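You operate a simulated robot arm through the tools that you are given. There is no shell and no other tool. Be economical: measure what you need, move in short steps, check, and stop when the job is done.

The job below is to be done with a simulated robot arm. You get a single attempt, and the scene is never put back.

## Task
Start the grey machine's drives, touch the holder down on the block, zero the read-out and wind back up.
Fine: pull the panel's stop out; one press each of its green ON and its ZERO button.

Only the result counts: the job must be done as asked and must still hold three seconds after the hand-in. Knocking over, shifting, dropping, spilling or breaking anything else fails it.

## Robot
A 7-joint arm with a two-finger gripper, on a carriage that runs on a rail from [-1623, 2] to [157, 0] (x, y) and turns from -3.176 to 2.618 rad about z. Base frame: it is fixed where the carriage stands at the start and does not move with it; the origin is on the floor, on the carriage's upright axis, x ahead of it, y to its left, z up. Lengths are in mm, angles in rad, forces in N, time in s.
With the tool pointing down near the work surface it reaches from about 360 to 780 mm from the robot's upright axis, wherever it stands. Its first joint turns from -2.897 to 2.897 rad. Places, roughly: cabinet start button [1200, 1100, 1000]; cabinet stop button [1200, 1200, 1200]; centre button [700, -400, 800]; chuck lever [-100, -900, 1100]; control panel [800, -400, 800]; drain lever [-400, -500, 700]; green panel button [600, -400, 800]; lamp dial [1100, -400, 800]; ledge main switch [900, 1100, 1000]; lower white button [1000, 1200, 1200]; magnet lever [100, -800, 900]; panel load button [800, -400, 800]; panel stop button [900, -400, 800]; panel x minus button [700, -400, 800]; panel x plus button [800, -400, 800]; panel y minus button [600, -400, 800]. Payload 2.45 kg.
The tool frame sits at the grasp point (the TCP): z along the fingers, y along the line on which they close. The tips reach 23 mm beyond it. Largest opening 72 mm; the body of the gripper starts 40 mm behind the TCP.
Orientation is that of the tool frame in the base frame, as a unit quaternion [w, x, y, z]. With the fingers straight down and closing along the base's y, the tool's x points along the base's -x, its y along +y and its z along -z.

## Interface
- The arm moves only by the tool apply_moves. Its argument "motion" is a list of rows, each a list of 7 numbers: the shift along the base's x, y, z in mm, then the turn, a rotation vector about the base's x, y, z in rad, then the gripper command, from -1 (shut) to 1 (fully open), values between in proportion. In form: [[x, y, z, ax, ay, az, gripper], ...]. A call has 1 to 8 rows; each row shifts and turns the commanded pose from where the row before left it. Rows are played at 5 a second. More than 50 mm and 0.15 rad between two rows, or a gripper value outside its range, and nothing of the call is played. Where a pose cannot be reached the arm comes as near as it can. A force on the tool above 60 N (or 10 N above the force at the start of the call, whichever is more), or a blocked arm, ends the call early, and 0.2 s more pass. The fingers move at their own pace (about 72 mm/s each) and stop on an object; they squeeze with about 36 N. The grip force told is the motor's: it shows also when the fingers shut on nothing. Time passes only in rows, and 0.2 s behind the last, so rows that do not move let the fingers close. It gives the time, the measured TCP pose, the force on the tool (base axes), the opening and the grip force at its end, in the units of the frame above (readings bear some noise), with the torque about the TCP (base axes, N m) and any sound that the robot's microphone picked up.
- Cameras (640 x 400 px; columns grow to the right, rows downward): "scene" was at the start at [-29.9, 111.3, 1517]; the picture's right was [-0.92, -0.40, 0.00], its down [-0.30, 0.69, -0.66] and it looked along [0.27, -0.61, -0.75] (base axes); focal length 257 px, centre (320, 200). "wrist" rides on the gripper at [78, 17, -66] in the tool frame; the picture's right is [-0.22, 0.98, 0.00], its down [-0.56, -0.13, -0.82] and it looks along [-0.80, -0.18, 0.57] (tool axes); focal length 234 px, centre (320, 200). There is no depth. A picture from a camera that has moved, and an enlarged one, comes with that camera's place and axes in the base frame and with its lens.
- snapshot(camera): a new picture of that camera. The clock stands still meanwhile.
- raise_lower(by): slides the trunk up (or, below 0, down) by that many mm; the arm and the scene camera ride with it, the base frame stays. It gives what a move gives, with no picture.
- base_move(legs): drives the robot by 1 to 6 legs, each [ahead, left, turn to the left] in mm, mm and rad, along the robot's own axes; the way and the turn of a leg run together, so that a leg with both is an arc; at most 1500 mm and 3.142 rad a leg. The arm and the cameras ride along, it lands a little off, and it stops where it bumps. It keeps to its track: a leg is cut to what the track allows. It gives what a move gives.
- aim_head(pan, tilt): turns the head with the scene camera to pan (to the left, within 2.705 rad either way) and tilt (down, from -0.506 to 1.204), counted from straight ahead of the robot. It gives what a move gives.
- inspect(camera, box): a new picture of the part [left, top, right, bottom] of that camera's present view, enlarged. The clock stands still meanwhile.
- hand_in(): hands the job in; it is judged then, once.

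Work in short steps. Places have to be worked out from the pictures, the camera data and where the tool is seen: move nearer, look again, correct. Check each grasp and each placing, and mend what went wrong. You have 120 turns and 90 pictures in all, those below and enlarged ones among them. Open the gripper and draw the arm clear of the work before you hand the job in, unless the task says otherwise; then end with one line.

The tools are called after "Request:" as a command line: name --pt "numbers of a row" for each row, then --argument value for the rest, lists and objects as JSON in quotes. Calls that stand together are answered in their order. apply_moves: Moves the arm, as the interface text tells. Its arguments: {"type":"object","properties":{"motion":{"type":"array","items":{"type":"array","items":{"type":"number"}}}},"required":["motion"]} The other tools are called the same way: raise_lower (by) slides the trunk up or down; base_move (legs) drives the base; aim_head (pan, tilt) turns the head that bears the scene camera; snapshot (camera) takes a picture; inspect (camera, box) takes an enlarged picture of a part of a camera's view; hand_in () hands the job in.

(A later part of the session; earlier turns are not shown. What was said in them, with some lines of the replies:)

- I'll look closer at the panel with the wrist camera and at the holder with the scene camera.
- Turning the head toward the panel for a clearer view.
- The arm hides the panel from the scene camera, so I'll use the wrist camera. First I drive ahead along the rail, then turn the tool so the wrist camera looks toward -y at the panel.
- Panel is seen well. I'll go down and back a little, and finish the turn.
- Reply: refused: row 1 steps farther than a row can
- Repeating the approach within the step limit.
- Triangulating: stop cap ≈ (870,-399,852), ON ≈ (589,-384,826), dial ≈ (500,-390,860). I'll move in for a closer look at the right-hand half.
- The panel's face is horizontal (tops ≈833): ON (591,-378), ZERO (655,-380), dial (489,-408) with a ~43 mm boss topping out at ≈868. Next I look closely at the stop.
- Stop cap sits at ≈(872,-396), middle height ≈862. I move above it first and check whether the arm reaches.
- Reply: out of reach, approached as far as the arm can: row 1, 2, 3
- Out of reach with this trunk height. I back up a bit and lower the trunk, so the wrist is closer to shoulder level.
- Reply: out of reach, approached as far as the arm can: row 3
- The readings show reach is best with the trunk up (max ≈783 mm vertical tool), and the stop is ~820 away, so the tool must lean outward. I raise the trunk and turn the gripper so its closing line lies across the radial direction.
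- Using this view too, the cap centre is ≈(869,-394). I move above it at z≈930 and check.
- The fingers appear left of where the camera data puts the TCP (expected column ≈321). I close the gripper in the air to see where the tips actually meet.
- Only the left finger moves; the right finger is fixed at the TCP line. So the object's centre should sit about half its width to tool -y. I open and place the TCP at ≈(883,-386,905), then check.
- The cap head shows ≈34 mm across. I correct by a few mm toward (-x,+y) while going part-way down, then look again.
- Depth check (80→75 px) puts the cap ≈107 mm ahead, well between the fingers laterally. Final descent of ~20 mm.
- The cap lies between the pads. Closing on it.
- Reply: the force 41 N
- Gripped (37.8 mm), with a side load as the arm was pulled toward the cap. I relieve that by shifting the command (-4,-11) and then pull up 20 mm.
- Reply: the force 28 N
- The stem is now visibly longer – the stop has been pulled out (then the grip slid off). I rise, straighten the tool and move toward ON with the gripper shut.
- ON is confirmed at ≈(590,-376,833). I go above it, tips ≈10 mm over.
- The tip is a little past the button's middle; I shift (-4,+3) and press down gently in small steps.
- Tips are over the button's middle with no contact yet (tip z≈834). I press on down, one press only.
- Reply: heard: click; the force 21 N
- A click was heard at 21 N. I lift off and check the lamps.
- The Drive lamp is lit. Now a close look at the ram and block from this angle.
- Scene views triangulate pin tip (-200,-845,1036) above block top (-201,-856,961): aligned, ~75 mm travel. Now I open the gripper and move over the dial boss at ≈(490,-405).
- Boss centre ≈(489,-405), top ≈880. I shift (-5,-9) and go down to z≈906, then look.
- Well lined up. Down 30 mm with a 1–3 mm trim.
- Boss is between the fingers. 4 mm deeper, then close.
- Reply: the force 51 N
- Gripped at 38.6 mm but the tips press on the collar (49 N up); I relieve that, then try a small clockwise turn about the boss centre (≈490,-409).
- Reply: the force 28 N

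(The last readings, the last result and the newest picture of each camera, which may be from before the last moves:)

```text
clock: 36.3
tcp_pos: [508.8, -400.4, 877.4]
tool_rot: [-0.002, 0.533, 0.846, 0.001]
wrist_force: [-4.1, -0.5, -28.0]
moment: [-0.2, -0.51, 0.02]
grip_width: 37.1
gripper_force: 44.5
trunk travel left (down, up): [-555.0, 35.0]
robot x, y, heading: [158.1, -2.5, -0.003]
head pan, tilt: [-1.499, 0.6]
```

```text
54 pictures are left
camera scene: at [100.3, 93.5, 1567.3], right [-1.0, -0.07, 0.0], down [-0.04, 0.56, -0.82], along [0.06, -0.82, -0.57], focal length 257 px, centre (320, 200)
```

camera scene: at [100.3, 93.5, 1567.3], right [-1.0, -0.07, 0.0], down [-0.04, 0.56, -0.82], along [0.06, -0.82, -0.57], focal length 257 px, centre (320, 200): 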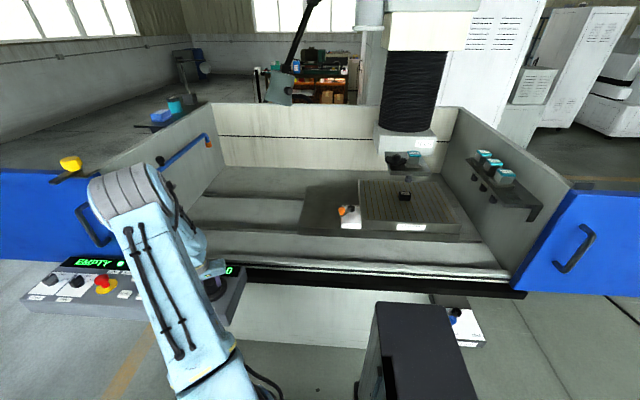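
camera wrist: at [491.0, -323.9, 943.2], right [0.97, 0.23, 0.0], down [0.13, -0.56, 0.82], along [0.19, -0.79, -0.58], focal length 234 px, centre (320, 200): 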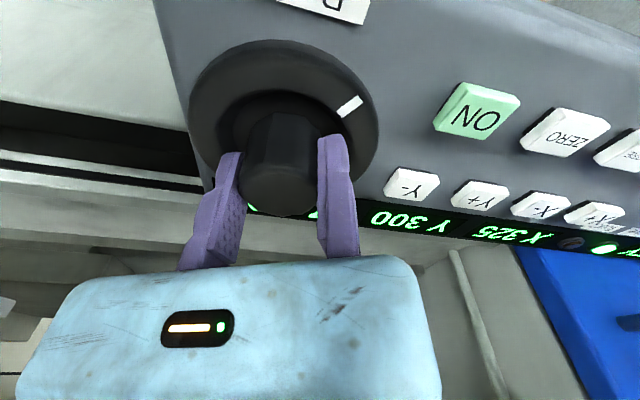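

The dial turned with the gripper. I compare the ram and the read-out.

Request:
inspect --camera "scene" --box '[340, 120, 500, 240]'

Request:
inspect --camera "scene" --box '[40, 230, 260, 330]'

```text
3.33 times, centred on (420, 180) of scene
camera zoom: at [100.3, 93.5, 1567.3], right [-1.0, -0.07, 0.0], down [-0.04, 0.56, -0.82], along [0.06, -0.82, -0.57], focal length 857 px, centre (-13, 267)
```

zoom: 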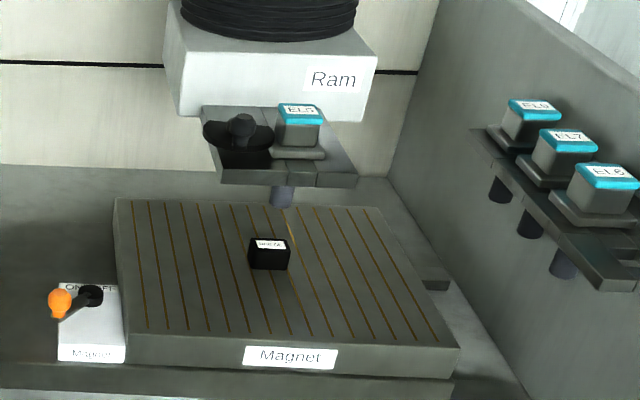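

```text
2.91 times, centred on (150, 280) of scene
camera zoom: at [100.3, 93.5, 1567.3], right [-1.0, -0.07, 0.0], down [-0.04, 0.56, -0.82], along [0.06, -0.82, -0.57], focal length 748 px, centre (814, -33)
```

zoom: 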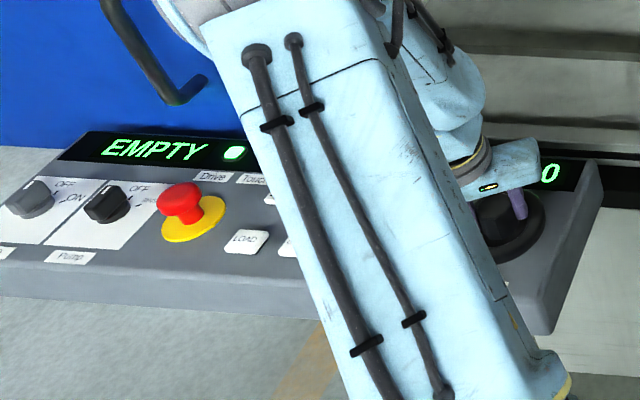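

Clockwise winds the ram down: it sank ≈12 mm for 0.6 rad. I carry on clockwise by 0.96 rad, easing the height by 3 mm.

Request:
apply_moves --pt "0.85 -2.08 -3 0 0 -0.12 -1" --pt "0.58 -2.14 0 0 0 -0.12 -1" --pt "0.33 -2.21 0 0 0 -0.12 -1" --pt "0.06 -2.23 0 0 0 -0.12 -1" --pt "-0.21 -2.23 0 0 0 -0.12 -1" --pt "-0.47 -2.17 0 0 0 -0.12 -1" --pt "-0.73 -2.1 0 0 0 -0.12 -1" --pt "-0.98 -2.01 0 0 0 -0.12 -1"

Request:
inspect --camera "scene" --box '[340, 120, 500, 240]'

Request:
inspect --camera "scene" --box '[40, 230, 260, 330]'

```text
clock: 38.1
tcp_pos: [509.8, -417.3, 877.2]
tool_rot: [0.002, 0.863, 0.506, 0.002]
wrist_force: [23.1, 14.4, 10.2]
moment: [0.02, -0.22, -0.35]
grip_width: 37.0
gripper_force: 45.1
trunk travel left (down, up): [-555.0, 35.0]
robot x, y, heading: [153.9, 2.1, -0.0]
head pan, tilt: [-1.499, 0.6]
```

```text
3.33 times, centred on (420, 180) of scene
camera zoom: at [101.4, 96.7, 1567.5], right [-1.0, -0.07, 0.0], down [-0.04, 0.56, -0.83], along [0.06, -0.82, -0.56], focal length 857 px, centre (-13, 267)
```

zoom: 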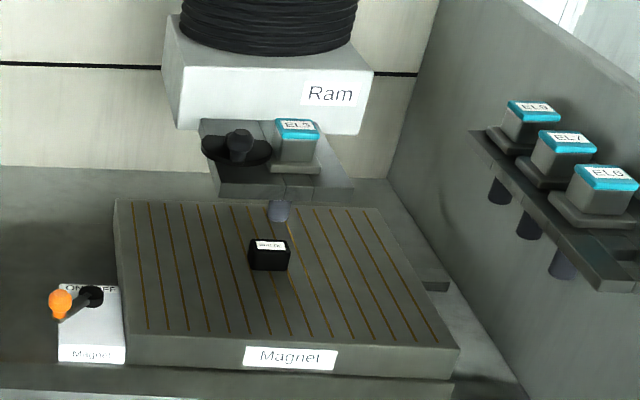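

```text
2.91 times, centred on (150, 280) of scene
camera zoom: at [101.4, 96.7, 1567.5], right [-1.0, -0.07, 0.0], down [-0.04, 0.56, -0.83], along [0.06, -0.82, -0.56], focal length 748 px, centre (814, -33)
```

zoom: 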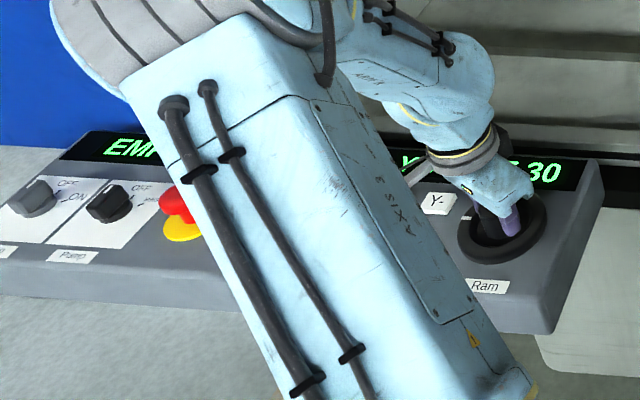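

Z reads 30 now (≈20 mm/rad). Some side force, so I trim (+2,+1) and turn another 0.6 rad, watching for joint limits.

Request:
apply_moves --pt "0.8 -0.87 0 0 0 -0.12 -1" --pt "-1.42 -1.72 0 0 0 -0.12 -1" --pt "-1.58 -1.52 0 0 0 -0.12 -1" --pt "-1.79 -1.33 0 0 0 -0.12 -1" --pt "-1.93 -1.12 0 0 0 -0.12 -1"

Request:
inspect --camera "scene" --box '[40, 230, 260, 330]'

```text
clock: 39.3
tcp_pos: [503.1, -426.9, 878.3]
tool_rot: [0.002, 0.974, 0.227, -0.001]
wrist_force: [29.1, -4.4, 18.7]
moment: [-0.33, 0.24, -0.4]
grip_width: 36.8
gripper_force: 44.6
trunk travel left (down, up): [-555.0, 35.0]
robot x, y, heading: [156.3, 2.7, 0.002]
head pan, tilt: [-1.499, 0.6]
```

```text
2.91 times, centred on (150, 280) of scene
camera zoom: at [101.7, 95.4, 1567.6], right [-1.0, -0.07, 0.0], down [-0.04, 0.56, -0.83], along [0.06, -0.82, -0.56], focal length 748 px, centre (814, -33)
```

zoom: 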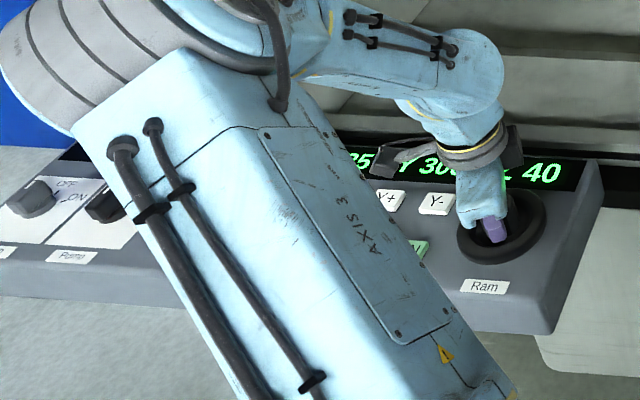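

Z 40 after 2.16 rad. No limit reported; I continue another 0.6 rad with a small trim.

Request:
apply_moves --pt "0 -0.87 1 0 0 -0.12 -1" --pt "-2.1 -0.59 0 0 0 -0.12 -1" --pt "-2.18 -0.34 0 0 0 -0.12 -1" --pt "-2.22 -0.1 0 0 0 -0.12 -1" --pt "-2.2 0.2 0 0 0 -0.12 -1"

Request:
inspect --camera "scene" --box '[340, 120, 500, 240]'

Request:
inspect --camera "scene" --box '[40, 230, 260, 330]'

```text
clock: 40.5
tcp_pos: [491.7, -428.8, 878.2]
tool_rot: [0.001, 0.997, -0.071, -0.001]
wrist_force: [16.2, -17.4, 5.3]
moment: [-0.38, -0.01, -0.26]
grip_width: 36.9
gripper_force: 45.0
trunk travel left (down, up): [-555.0, 35.0]
robot x, y, heading: [150.5, 3.1, 0.004]
head pan, tilt: [-1.499, 0.6]
```

```text
3.33 times, centred on (420, 180) of scene
camera zoom: at [100.9, 93.6, 1567.5], right [-1.0, -0.07, 0.0], down [-0.04, 0.56, -0.82], along [0.06, -0.82, -0.57], focal length 857 px, centre (-13, 267)
```

zoom: 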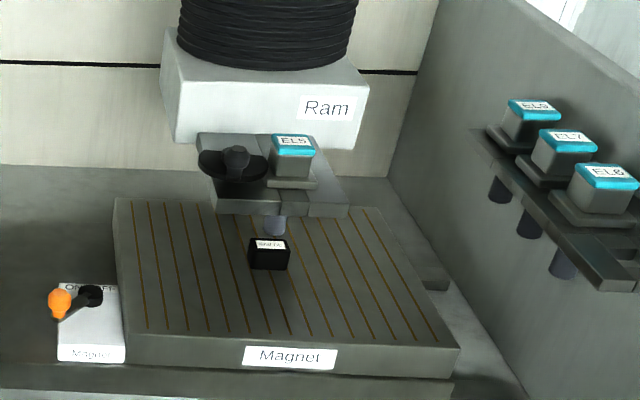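

```text
2.91 times, centred on (150, 280) of scene
camera zoom: at [100.9, 93.6, 1567.5], right [-1.0, -0.07, 0.0], down [-0.04, 0.56, -0.82], along [0.06, -0.82, -0.57], focal length 748 px, centre (814, -33)
```

zoom: 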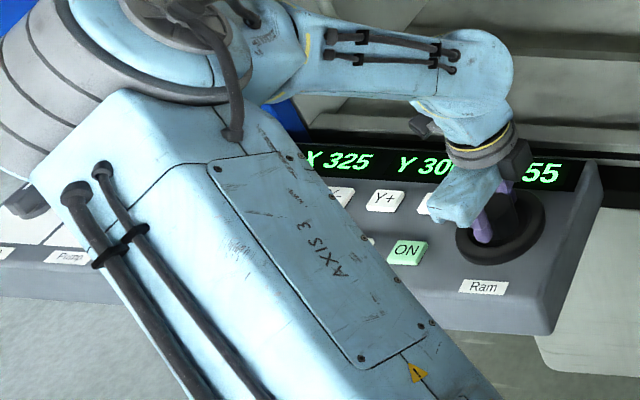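

Z 55; the pin is close above the block. I turn in smaller steps now (0.36 rad ≈ 7 mm) and check the ram again.

Request:
apply_moves --pt "-1.16 -0.6 0 0 0 -0.12 -1" --pt "-2.1 0.73 0 0 0 -0.12 -1" --pt "-1.98 0.93 0 0 0 -0.12 -1"

Request:
snapshot --camera "wrist"

Request:
inspect --camera "scene" --box '[380, 140, 460, 200]'

Request:
inspect --camera "scene" --box '[40, 230, 260, 330]'

```text
clock: 41.3
tcp_pos: [485.9, -427.6, 878.0]
tool_rot: [0.001, 0.969, -0.248, -0.001]
wrist_force: [-1.9, -15.7, 17.1]
moment: [0.54, 0.97, -0.04]
grip_width: 36.9
gripper_force: 45.2
trunk travel left (down, up): [-555.0, 35.0]
robot x, y, heading: [157.9, -2.2, 0.003]
head pan, tilt: [-1.499, 0.6]
```

```text
46 pictures are left
camera wrist: at [545.7, -480.5, 942.7], right [-0.66, -0.75, 0.0], down [-0.43, 0.38, 0.82], along [-0.62, 0.54, -0.57], focal length 234 px, centre (320, 200)
```

wrist: 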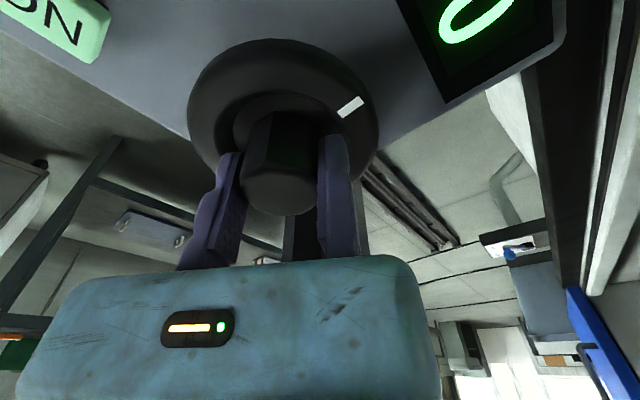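

```text
6.67 times, centred on (420, 170) of scene
camera zoom: at [98.7, 94.3, 1567.7], right [-1.0, -0.07, 0.0], down [-0.04, 0.56, -0.82], along [0.06, -0.82, -0.57], focal length 1714 px, centre (-347, 400)
```

zoom: 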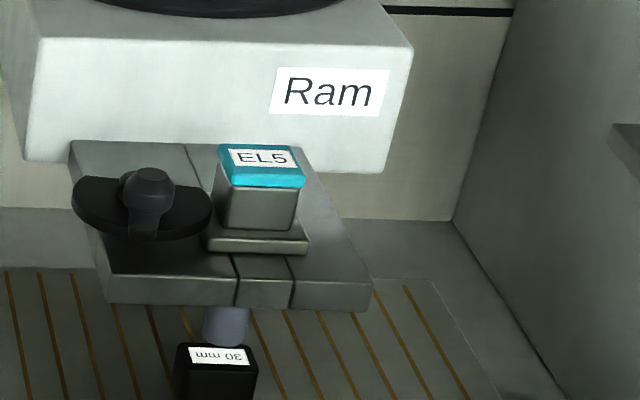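

```text
2.91 times, centred on (150, 280) of scene
camera zoom: at [98.7, 94.3, 1567.7], right [-1.0, -0.07, 0.0], down [-0.04, 0.56, -0.82], along [0.06, -0.82, -0.57], focal length 748 px, centre (814, -33)
```

zoom: 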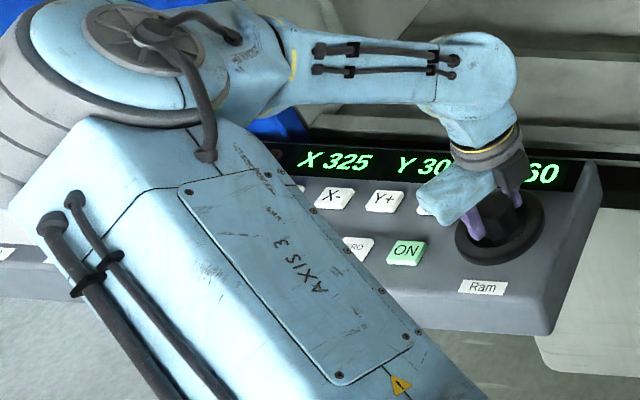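

Z 60, pin still ≈10 mm above by the picture. Two small rows more.

Request:
apply_moves --pt "-1.87 0.2 1 0 0 -0.12 -1" --pt "-1.72 1.4 0 0 0 -0.12 -1"

Request:
inspect --camera "scene" --box '[380, 140, 460, 200]'

Request:
inspect --camera "scene" --box '[140, 250, 260, 310]'

```text
clock: 41.9
tcp_pos: [482.7, -425.5, 877.5]
tool_rot: [0.0, 0.932, -0.362, -0.001]
wrist_force: [-10.0, -15.6, 2.5]
moment: [-0.22, 0.27, 0.02]
grip_width: 37.1
gripper_force: 45.0
trunk travel left (down, up): [-555.0, 35.0]
robot x, y, heading: [154.6, -0.5, -0.001]
head pan, tilt: [-1.499, 0.6]
```

```text
6.67 times, centred on (420, 170) of scene
camera zoom: at [98.6, 93.6, 1567.3], right [-1.0, -0.07, 0.0], down [-0.04, 0.56, -0.82], along [0.06, -0.82, -0.57], focal length 1714 px, centre (-347, 400)
```

zoom: 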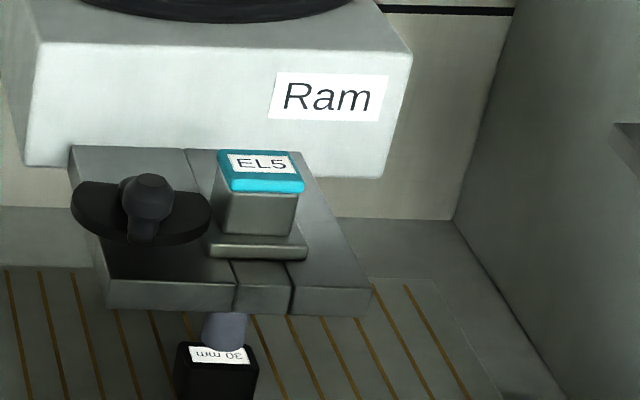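

```text
5.33 times, centred on (200, 280) of scene
camera zoom: at [98.6, 93.6, 1567.3], right [-1.0, -0.07, 0.0], down [-0.04, 0.56, -0.82], along [0.06, -0.82, -0.57], focal length 1372 px, centre (960, -227)
```

zoom: 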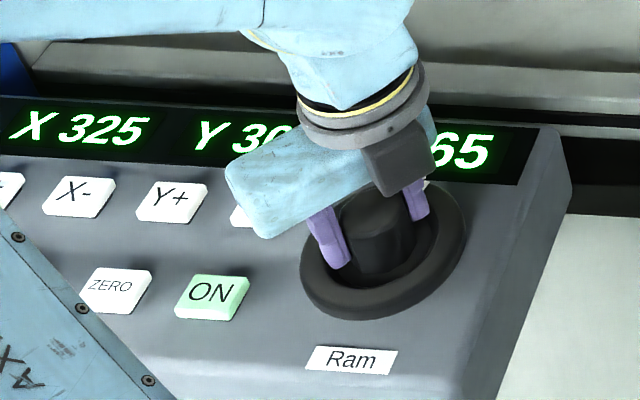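

Z 65; the pin now overlaps the block's label, so it is over the block. Continue in 5 mm steps.

Request:
apply_moves --pt "-1.0 0.9 0 0 0 -0.12 -1" --pt "-1.32 1.74 0 0 0 -0.12 -1"

Request:
inspect --camera "scene" --box '[380, 140, 460, 200]'

Request:
inspect --camera "scene" --box '[140, 250, 260, 310]'

```text
clock: 42.5
tcp_pos: [477.8, -423.0, 877.4]
tool_rot: [0.0, 0.882, -0.472, -0.002]
wrist_force: [-21.9, -13.7, -14.0]
moment: [-0.6, 0.1, 0.1]
grip_width: 37.1
gripper_force: 45.4
trunk travel left (down, up): [-555.0, 35.0]
robot x, y, heading: [152.9, -4.4, 0.0]
head pan, tilt: [-1.499, 0.6]
```

```text
6.67 times, centred on (420, 170) of scene
camera zoom: at [98.0, 93.0, 1567.3], right [-1.0, -0.07, 0.0], down [-0.04, 0.56, -0.82], along [0.06, -0.82, -0.57], focal length 1714 px, centre (-347, 400)
```

zoom: 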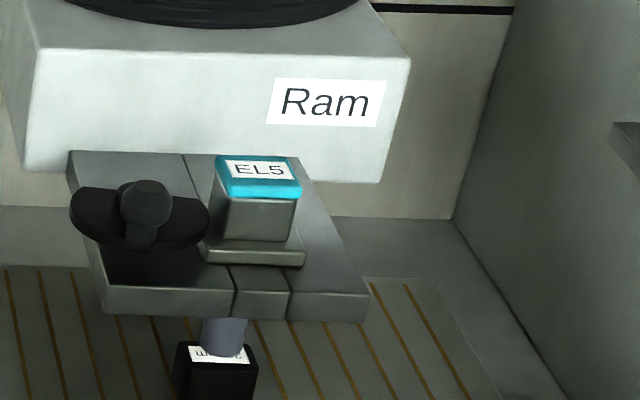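

```text
5.33 times, centred on (200, 280) of scene
camera zoom: at [98.0, 93.0, 1567.3], right [-1.0, -0.07, 0.0], down [-0.04, 0.56, -0.82], along [0.06, -0.82, -0.57], focal length 1372 px, centre (960, -227)
```

zoom: 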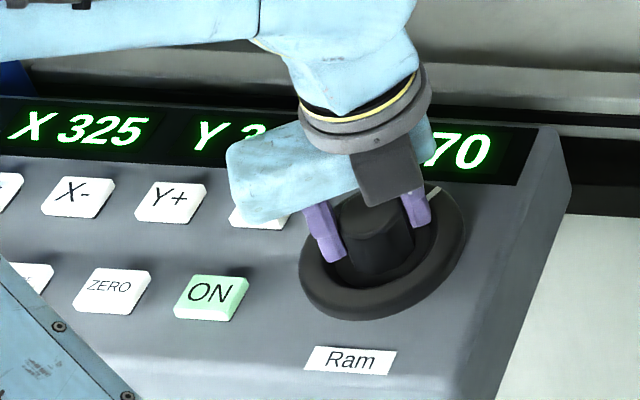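

Z 70, gap ≈10 mm by the picture. Another 0.24 rad with trim.

Request:
apply_moves --pt "-2.4 1.0 -1 0 0 -0.12 -1" --pt "-0.88 2.04 0 0 0 -0.12 -1"

Request:
inspect --camera "scene" --box '[380, 140, 460, 200]'

Request:
inspect --camera "scene" --box '[40, 230, 260, 330]'

```text
clock: 43.1
tcp_pos: [477.4, -419.6, 878.4]
tool_rot: [-0.001, 0.819, -0.574, -0.001]
wrist_force: [-24.4, -1.3, -11.3]
moment: [0.41, 0.89, 0.2]
grip_width: 36.7
gripper_force: 44.7
trunk travel left (down, up): [-555.0, 35.0]
robot x, y, heading: [154.6, 1.0, -0.001]
head pan, tilt: [-1.499, 0.6]
```

```text
6.67 times, centred on (420, 170) of scene
camera zoom: at [97.8, 93.9, 1567.4], right [-1.0, -0.07, 0.0], down [-0.04, 0.56, -0.82], along [0.06, -0.82, -0.57], focal length 1714 px, centre (-347, 400)
```

zoom: 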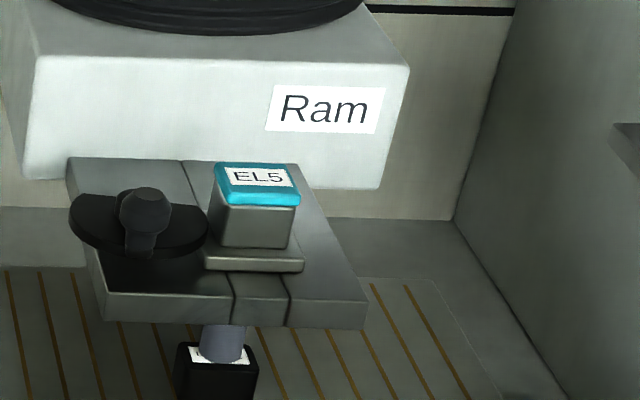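

```text
2.91 times, centred on (150, 280) of scene
camera zoom: at [97.8, 93.9, 1567.4], right [-1.0, -0.07, 0.0], down [-0.04, 0.56, -0.82], along [0.06, -0.82, -0.57], focal length 748 px, centre (814, -33)
```

zoom: 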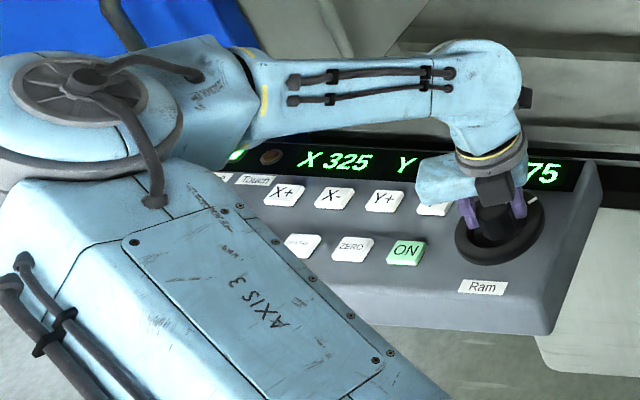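

Touch lamp is visible and still dark; Z 75. One row (≈2.5 mm) more.

Request:
apply_moves --pt "-1.6 2.1 0 0 0 -0.12 -1"

Request:
inspect --camera "scene" --box '[40, 140, 460, 330]'

```text
clock: 43.5
tcp_pos: [475.8, -415.5, 878.2]
tool_rot: [-0.001, 0.784, -0.621, 0.0]
wrist_force: [-22.5, -1.2, -12.9]
moment: [1.09, 1.23, 0.2]
grip_width: 36.8
gripper_force: 45.4
trunk travel left (down, up): [-555.0, 35.0]
robot x, y, heading: [155.8, -1.3, 0.001]
head pan, tilt: [-1.499, 0.6]
```

```text
1.52 times, centred on (250, 235) of scene
camera zoom: at [98.2, 94.0, 1567.4], right [-1.0, -0.07, 0.0], down [-0.04, 0.56, -0.82], along [0.06, -0.82, -0.57], focal length 392 px, centre (427, 147)
```

zoom: 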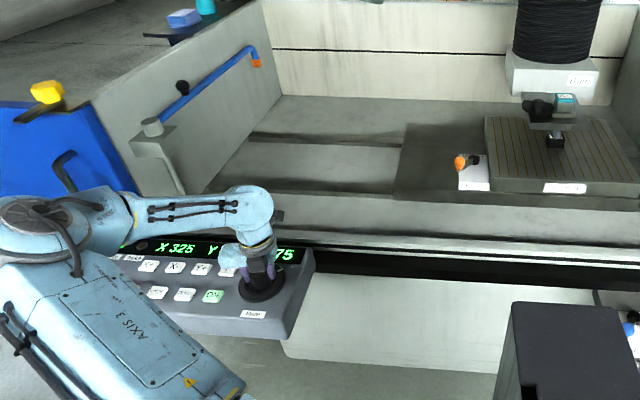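

Still Z 75 with Touch dark. Another row.

Request:
apply_moves --pt "-0.4 2.2 0 0 0 -0.12 -1"

Request:
inspect --camera "scene" --box '[40, 140, 460, 330]'

```text
clock: 43.9
tcp_pos: [474.3, -414.6, 878.0]
tool_rot: [-0.001, 0.744, -0.668, 0.0]
wrist_force: [-22.2, 4.6, -5.9]
moment: [1.32, 0.79, 0.21]
grip_width: 36.7
gripper_force: 44.9
trunk travel left (down, up): [-555.0, 35.0]
robot x, y, heading: [158.6, -0.4, 0.003]
head pan, tilt: [-1.499, 0.6]
```

```text
1.52 times, centred on (250, 235) of scene
camera zoom: at [97.8, 94.8, 1567.5], right [-1.0, -0.07, 0.0], down [-0.04, 0.56, -0.83], along [0.06, -0.82, -0.56], focal length 392 px, centre (427, 147)
```

zoom: 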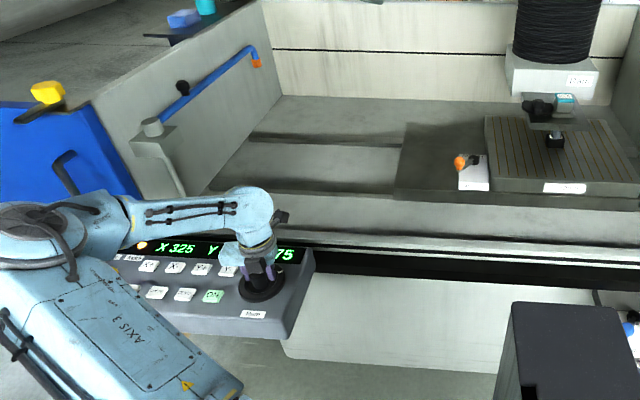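

The Touch lamp is lit orange. Checking the contact and read-out closely before letting go.

Request:
inspect --camera "scene" --box '[380, 140, 460, 200]'

Request:
inspect --camera "scene" --box '[100, 270, 260, 330]'

```text
6.67 times, centred on (420, 170) of scene
camera zoom: at [97.8, 94.8, 1567.5], right [-1.0, -0.07, 0.0], down [-0.04, 0.56, -0.83], along [0.06, -0.82, -0.56], focal length 1714 px, centre (-347, 400)
```

zoom: 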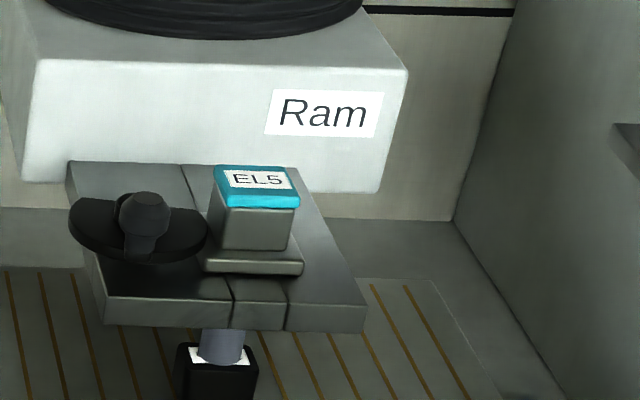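

```text
4.00 times, centred on (180, 300) of scene
camera zoom: at [97.8, 94.8, 1567.5], right [-1.0, -0.07, 0.0], down [-0.04, 0.56, -0.83], along [0.06, -0.82, -0.56], focal length 1029 px, centre (880, -200)
```

zoom: 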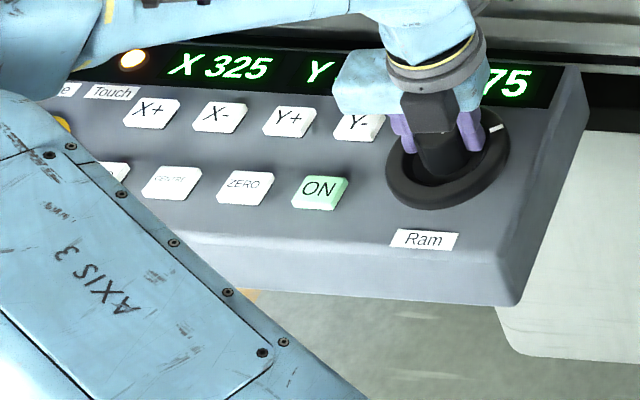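

Contact made (Z 75, Touch lit). I relieve the side load, open, back off the fixed finger and rise, without turning the dial.

Request:
apply_moves --pt "-4 0 0 0 0 0 -1" --pt "0 0 0 0 0 0 0.3" --pt "0 0 0 0 0 0 1" --pt "-2 0 0 0 0 0 1" --pt "0 0 30 0 0 0 1" --pt "0 0 40 0 0 0 1"

Request:
inspect --camera "scene" --box '[100, 260, 260, 330]'

```text
clock: 45.3
tcp_pos: [471.2, -410.9, 947.0]
tool_rot: [0.0, 0.745, -0.668, 0.0]
wrist_force: [0.0, -0.8, -0.4]
moment: [-0.01, 0.03, 0.02]
grip_width: 71.9
gripper_force: 0.0
trunk travel left (down, up): [-555.0, 35.0]
robot x, y, heading: [153.6, -0.9, 0.001]
head pan, tilt: [-1.499, 0.6]
```

```text
4.00 times, centred on (180, 295) of scene
camera zoom: at [99.6, 94.7, 1567.4], right [-1.0, -0.07, 0.0], down [-0.04, 0.56, -0.82], along [0.06, -0.82, -0.57], focal length 1029 px, centre (880, -180)
```

zoom: 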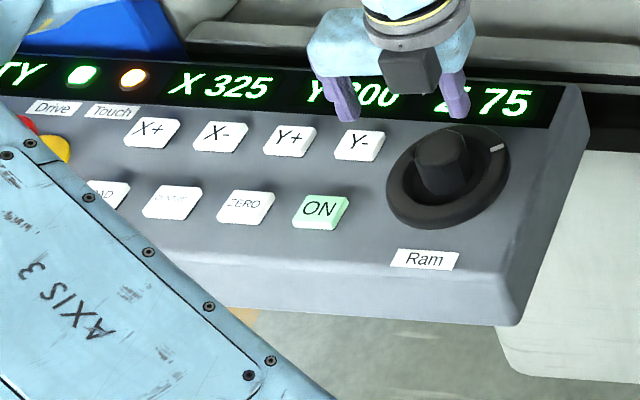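

The mark held and Touch stays lit. I move over ZERO at ≈(651,-377), closing the gripper.

Request:
apply_moves --pt "45 9 0 0 0 0 -1" --pt "45 9 0 0 0 0 -1" --pt "45 8 0 0 0 0 -1" --pt "45 8 -20 0 0 0 -1" --pt "0 0 -40 0 0 0 -1" --pt "0 0 -16 0 0 0 -1" --pt "0 0 0 0 0 0 -1"

Request:
snapshot --camera "wrist"

Request:
inspect --camera "scene" --box '[100, 260, 260, 330]'

```text
clock: 46.9
tcp_pos: [651.8, -377.9, 869.7]
tool_rot: [0.0, 0.745, -0.667, 0.0]
wrist_force: [-0.2, 0.2, -0.3]
moment: [0.01, -0.04, -0.05]
grip_width: 0.1
gripper_force: 28.2
trunk travel left (down, up): [-555.0, 35.0]
robot x, y, heading: [152.8, -0.7, -0.002]
head pan, tilt: [-1.499, 0.6]
```

```text
32 pictures are left
camera wrist: at [642.3, -457.7, 934.7], right [-0.99, 0.11, 0.0], down [0.06, 0.57, 0.82], along [0.09, 0.81, -0.57], focal length 234 px, centre (320, 200)
```

wrist: 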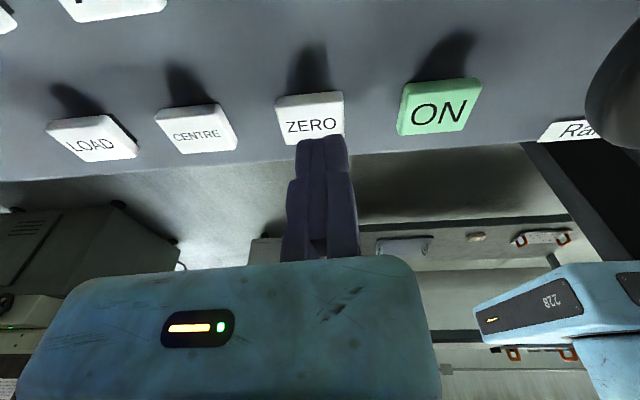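

```text
4.00 times, centred on (180, 295) of scene
camera zoom: at [99.6, 94.8, 1567.4], right [-1.0, -0.07, 0.0], down [-0.04, 0.56, -0.83], along [0.06, -0.82, -0.56], focal length 1029 px, centre (880, -180)
```

zoom: 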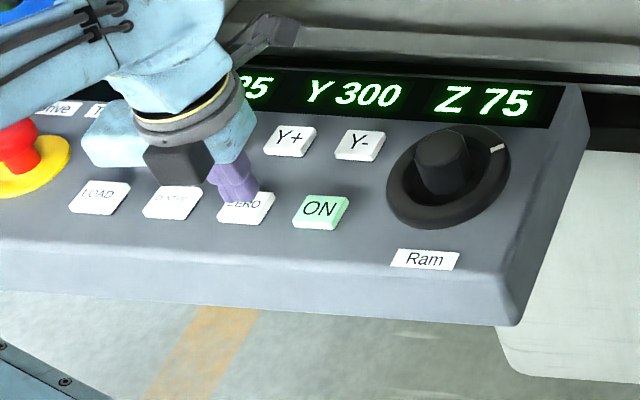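

Tips are over ZERO's upper part; shift (+2,-3) and press once.

Request:
apply_moves --pt "2 -3 -6 0 0 0 -1" --pt "0 0 -5 0 0 0 -1" --pt "0 0 -3 0 0 0 -1" --pt "0 0 -3 0 0 0 -1" --pt "0 0 -3 0 0 0 -1"

```text
clock: 48.1
tcp_pos: [652.7, -382.5, 851.6]
tool_rot: [0.0, 0.745, -0.667, 0.002]
wrist_force: [2.7, 0.4, 12.7]
moment: [0.04, -0.03, -0.07]
grip_width: 6.2
gripper_force: 28.1
trunk travel left (down, up): [-555.0, 35.0]
robot x, y, heading: [154.7, 1.7, -0.0]
head pan, tilt: [-1.499, 0.6]
heard: click
```

Click heard. I lift straight off and read the display.

Request:
apply_moves --pt "0 0 20 0 0 0 -1" --pt "0 0 40 0 0 0 -1" --pt "0 0 40 0 0 0 -1"

Request:
inspect --camera "scene" --box '[100, 260, 260, 330]'

```text
clock: 48.9
tcp_pos: [650.9, -385.2, 950.9]
tool_rot: [0.0, 0.745, -0.668, 0.0]
wrist_force: [-0.9, 0.5, -0.2]
moment: [-0.02, -0.03, 0.04]
grip_width: 0.0
gripper_force: 28.8
trunk travel left (down, up): [-555.0, 35.0]
robot x, y, heading: [152.8, 1.7, -0.001]
head pan, tilt: [-1.499, 0.6]
```

```text
4.00 times, centred on (180, 295) of scene
camera zoom: at [99.5, 94.8, 1567.3], right [-1.0, -0.07, 0.0], down [-0.04, 0.56, -0.83], along [0.06, -0.82, -0.56], focal length 1029 px, centre (880, -180)
```

zoom: 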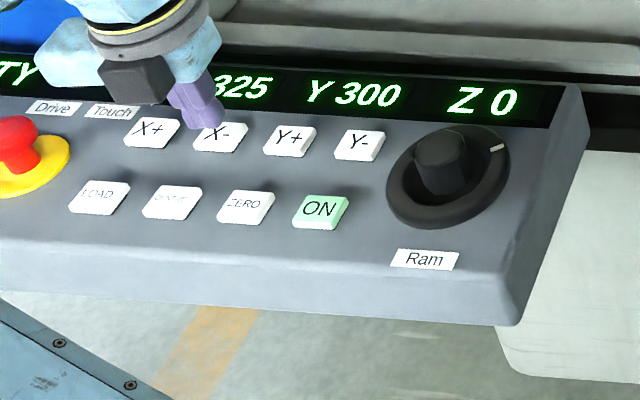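

Z reads 0. Now back over the dial with the gripper open, at the same place where I let go.

Request:
apply_moves --pt "-45 -7 0 0 0 0 1" --pt "-45 -7 0 0 0 0 1" --pt "-45 -7 0 0 0 0 1" --pt "-45.5 -7 0 0 0 0 1" --pt "0 0 -30 0 0 0 1" --pt "0 0 0 0 0 0 1"

Request:
snapshot --camera "wrist"

```text
clock: 50.3
tcp_pos: [471.9, -414.1, 921.1]
tool_rot: [0.0, 0.745, -0.667, 0.0]
wrist_force: [0.2, -0.6, 0.0]
moment: [-0.01, -0.01, 0.0]
grip_width: 72.2
gripper_force: 0.1
trunk travel left (down, up): [-555.0, 35.0]
robot x, y, heading: [154.3, 0.1, 0.003]
head pan, tilt: [-1.499, 0.6]
```

```text
29 pictures are left
camera wrist: at [464.2, -493.3, 985.7], right [-0.99, 0.11, 0.0], down [0.06, 0.57, 0.82], along [0.09, 0.81, -0.57], focal length 234 px, centre (320, 200)
```

wrist: 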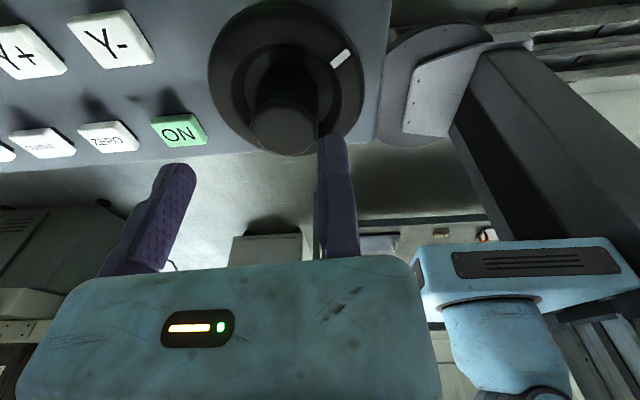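

Aligned (boss at ≈(493.5,-412)). Descend and grip.

Request:
apply_moves --pt "-1.5 0 -15 0 0 0 1" --pt "0 0 -15 0 0 0 1" --pt "0 0 -12 0 0 0 1" --pt "0 0 0 0 0 0 1" --pt "4 0.4 0 0 0 0 -1" --pt "0 0 0 0 0 0 -1" --pt "0 0 0 0 0 0 -1"

Request:
snapshot --camera "wrist"

```text
clock: 51.9
tcp_pos: [474.3, -412.4, 879.2]
tool_rot: [0.001, 0.745, -0.667, 0.0]
wrist_force: [-4.5, 0.3, -4.2]
moment: [-0.43, 0.09, 0.07]
grip_width: 36.7
gripper_force: 45.0
trunk travel left (down, up): [-555.0, 35.0]
robot x, y, heading: [153.9, 0.7, -0.001]
head pan, tilt: [-1.499, 0.6]
```

```text
28 pictures are left
camera wrist: at [466.1, -491.8, 944.5], right [-0.99, 0.11, 0.0], down [0.06, 0.57, 0.82], along [0.09, 0.81, -0.57], focal length 234 px, centre (320, 200)
```

wrist: 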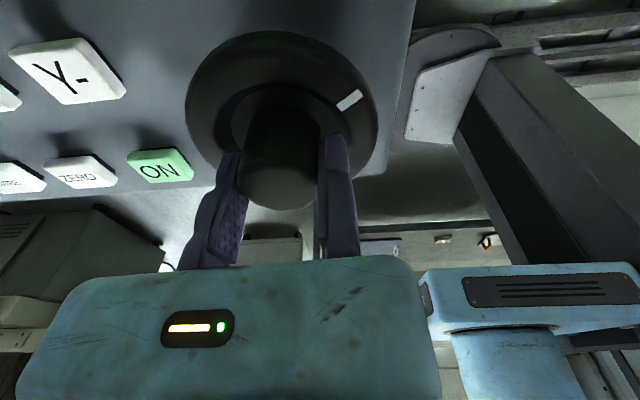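

Clean grip with little side load; centre (492.5,-410.4). Now wind counter-clockwise 0.96 rad.

Request:
apply_moves --pt "0.37 -2.18 0 0 0 0.12 -1" --pt "0.63 -2.09 0 0 0 0.12 -1" --pt "0.88 -2.02 0 0 0 0.12 -1" --pt "1.11 -1.91 0 0 0 0.12 -1" --pt "1.34 -1.76 0 0 0 0.12 -1" --pt "1.51 -1.56 0 0 0 0.12 -1" --pt "1.72 -1.39 0 0 0 0.12 -1" --pt "1.87 -1.18 0 0 0 0.12 -1"

Request:
inspect --camera "scene" --box '[40, 120, 500, 330]'

```text
clock: 53.7
tcp_pos: [483.6, -427.1, 879.1]
tool_rot: [0.001, 0.969, -0.246, 0.0]
wrist_force: [4.6, -12.4, -12.2]
moment: [-0.14, 0.27, -0.23]
grip_width: 36.7
gripper_force: 45.2
trunk travel left (down, up): [-555.0, 35.0]
robot x, y, heading: [156.3, -0.1, -0.001]
head pan, tilt: [-1.499, 0.6]
```

```text
1.39 times, centred on (270, 225) of scene
camera zoom: at [100.6, 93.1, 1567.6], right [-1.0, -0.07, 0.0], down [-0.04, 0.56, -0.82], along [0.06, -0.82, -0.57], focal length 358 px, centre (390, 165)
```

zoom: 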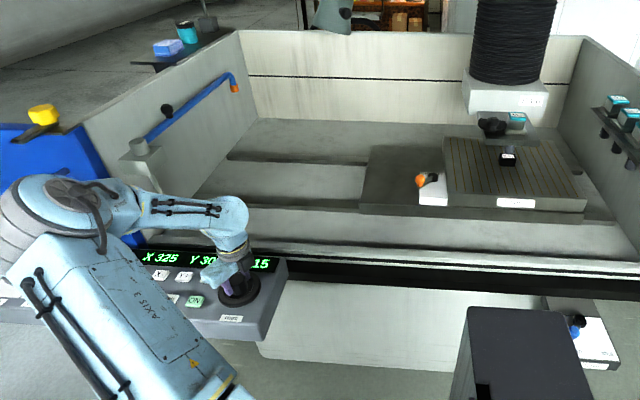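

Rising as planned. Next 0.96 rad.

Request:
apply_moves --pt "1.97 -1.9 -1 0 0 0.12 -1" --pt "2.09 -0.7 0 0 0 0.12 -1" --pt "2.13 -0.43 0 0 0 0.12 -1" --pt "2.2 -0.19 0 0 0 0.12 -1" --pt "2.18 0.09 0 0 0 0.12 -1" --pt "2.18 0.34 0 0 0 0.12 -1" --pt "2.13 0.6 0 0 0 0.12 -1" --pt "2.06 0.87 0 0 0 0.12 -1"

```text
clock: 55.5
tcp_pos: [501.6, -426.9, 879.9]
tool_rot: [0.002, 0.973, 0.23, 0.001]
wrist_force: [13.7, -12.3, 22.7]
moment: [0.31, -1.16, -0.21]
grip_width: 37.0
gripper_force: 45.5
trunk travel left (down, up): [-555.0, 35.0]
robot x, y, heading: [158.4, -4.5, 0.0]
head pan, tilt: [-1.499, 0.6]
```

Forces modest; trim (+1,-1,+1) and turn on.

Request:
apply_moves --pt "2.9 0.3 1 0 0 0.12 -1" --pt "1.77 1.31 0 0 0 0.12 -1" --pt "1.58 1.5 0 0 0 0.12 -1" --pt "1.41 1.7 0 0 0 0.12 -1" --pt "1.19 1.86 0 0 0 0.12 -1" --pt "0.96 1.99 0 0 0 0.12 -1" --pt "0.71 2.06 0 0 0 0.12 -1" --pt "0.47 2.15 0 0 0 0.12 -1"

Request:
inspect --camera "scene" --box '[40, 120, 500, 330]'

```text
clock: 57.3
tcp_pos: [510.9, -412.6, 879.4]
tool_rot: [-0.001, 0.757, 0.653, 0.0]
wrist_force: [-6.3, 0.1, 13.8]
moment: [0.58, 0.44, -0.02]
grip_width: 36.8
gripper_force: 44.9
trunk travel left (down, up): [-555.0, 35.0]
robot x, y, heading: [155.6, 0.4, 0.002]
head pan, tilt: [-1.499, 0.6]
```

```text
1.39 times, centred on (270, 225) of scene
camera zoom: at [98.4, 95.5, 1567.4], right [-1.0, -0.07, 0.0], down [-0.04, 0.56, -0.83], along [0.06, -0.82, -0.56], focal length 358 px, centre (390, 165)
```

zoom: 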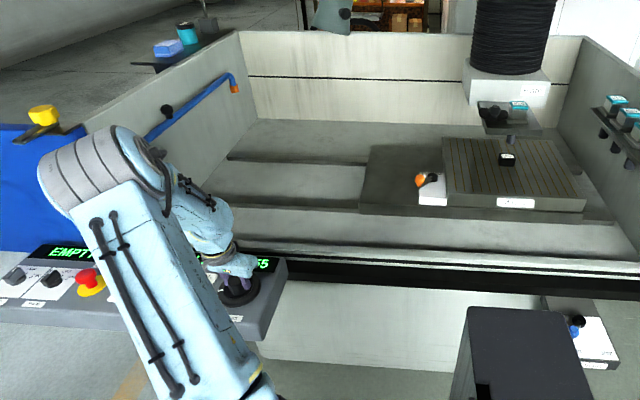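

About 55 mm up. Seven more rows.

Request:
apply_moves --pt "0.2 2.2 0 0 0 0.12 -1" --pt "-0.06 2.21 0 0 0 0.12 -1" --pt "-0.32 2.15 0 0 0 0.12 -1" --pt "-0.59 2.13 0 0 0 0.12 -1" --pt "-0.84 2.05 0 0 0 0.12 -1" --pt "-1.07 1.93 0 0 0 0.12 -1" --pt "-1.28 1.76 0 0 0 0.12 -1"

Request:
inspect --camera "scene" --box '[40, 230, 260, 330]'

Request:
inspect --camera "scene" --box '[340, 120, 500, 240]'

```text
clock: 58.9
tcp_pos: [507.1, -398.8, 879.2]
tool_rot: [0.0, 0.425, 0.905, 0.0]
wrist_force: [-8.8, 1.0, 5.8]
moment: [0.14, 0.18, -0.18]
grip_width: 36.7
gripper_force: 45.2
trunk travel left (down, up): [-555.0, 35.0]
robot x, y, heading: [152.8, -2.4, -0.005]
head pan, tilt: [-1.499, 0.6]
```

```text
2.91 times, centred on (150, 280) of scene
camera zoom: at [98.5, 95.3, 1567.3], right [-1.0, -0.07, 0.0], down [-0.04, 0.56, -0.83], along [0.06, -0.82, -0.56], focal length 748 px, centre (814, -33)
```

zoom: 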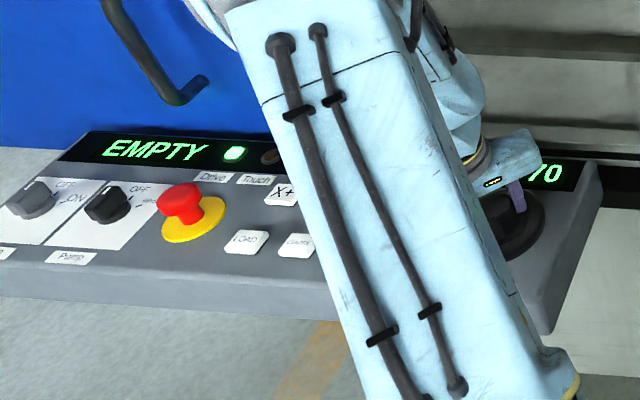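

```text
3.33 times, centred on (420, 180) of scene
camera zoom: at [98.5, 95.3, 1567.3], right [-1.0, -0.07, 0.0], down [-0.04, 0.56, -0.83], along [0.06, -0.82, -0.56], focal length 857 px, centre (-13, 267)
```

zoom: 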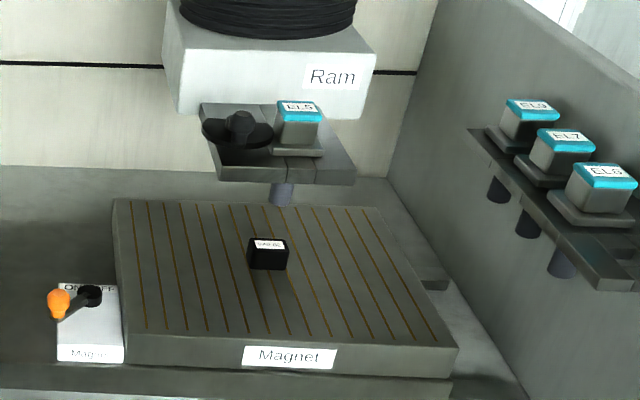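

Z shows …70; three more rows bring it back to the original top.

Request:
apply_moves --pt "-2.0 1.6 0 0 0 0.12 -1" --pt "-1.68 1.4 0 0 0 0.12 -1" --pt "-1.84 1.2 0 0 0 0.1 -1"

Request:
inspect --camera "scene" --box '[40, 120, 500, 330]'

```text
clock: 59.7
tcp_pos: [501.8, -394.5, 878.0]
tool_rot: [0.002, 0.264, 0.964, -0.001]
wrist_force: [0.5, 1.7, 2.0]
moment: [0.51, 0.37, -0.01]
grip_width: 36.6
gripper_force: 45.0
trunk travel left (down, up): [-555.0, 35.0]
robot x, y, heading: [152.6, -0.6, 0.005]
head pan, tilt: [-1.499, 0.6]
```

```text
1.39 times, centred on (270, 225) of scene
camera zoom: at [99.7, 95.1, 1567.3], right [-1.0, -0.07, 0.0], down [-0.04, 0.56, -0.83], along [0.06, -0.82, -0.56], focal length 358 px, centre (390, 165)
```

zoom: 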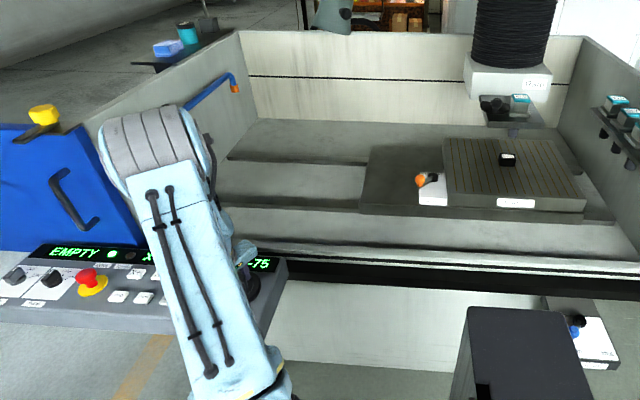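

Z reads -75: the ram is back at the top. I open, back the fixed finger off and rise clear.

Request:
apply_moves --pt "0 0 0 0 0 0 0.3" --pt "0 0 0 0 0 0 1" --pt "2 3 0 0 0 0 1" --pt "0 0 30 0 0 0 1" --pt "0 0 45 0 0 0 1" --pt "0 20 45 0 0 0 1" --pt "0 40 25 0 0 0 1" --pt "0 40 25 0 0 0 1"

Request:
snapshot --camera "wrist"

Request:
inspect --camera "scene" --box '[40, 120, 500, 330]'

```text
clock: 61.5
tcp_pos: [500.1, -290.5, 1050.7]
tool_rot: [-0.001, 0.268, 0.963, 0.001]
wrist_force: [0.4, 0.6, -1.3]
moment: [0.03, 0.01, 0.01]
grip_width: 71.9
gripper_force: 0.0
trunk travel left (down, up): [-555.0, 35.0]
robot x, y, heading: [154.9, -0.8, -0.001]
head pan, tilt: [-1.499, 0.6]
```

```text
22 pictures are left
camera wrist: at [442.4, -235.8, 1115.6], right [0.69, 0.72, 0.0], down [0.42, -0.4, 0.82], along [0.59, -0.56, -0.57], focal length 234 px, centre (320, 200)
```

wrist: 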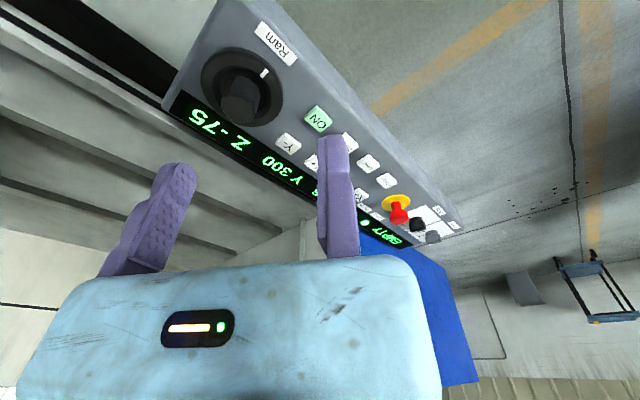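

```text
1.39 times, centred on (270, 225) of scene
camera zoom: at [99.5, 94.8, 1567.4], right [-1.0, -0.07, 0.0], down [-0.04, 0.56, -0.82], along [0.06, -0.82, -0.57], focal length 358 px, centre (390, 165)
```

zoom: 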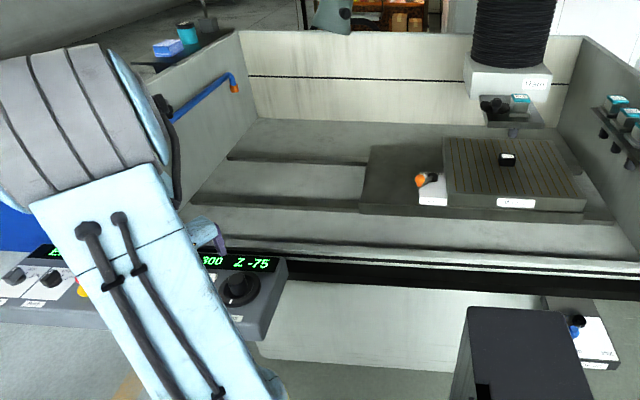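

The stop is out, Drive is lit, the read-out was zeroed at contact and now shows Z -75, the ram is up, and the arm is clear. Handing in.

Request:
hand_in

```text
The job is handed in.
```

The job is done and handed in: the stop is out and the drives are on, ON and ZERO were each pressed once, the holder was touched down on the block and zeroed, and the ram is wound back up with the read-out at Z -75.
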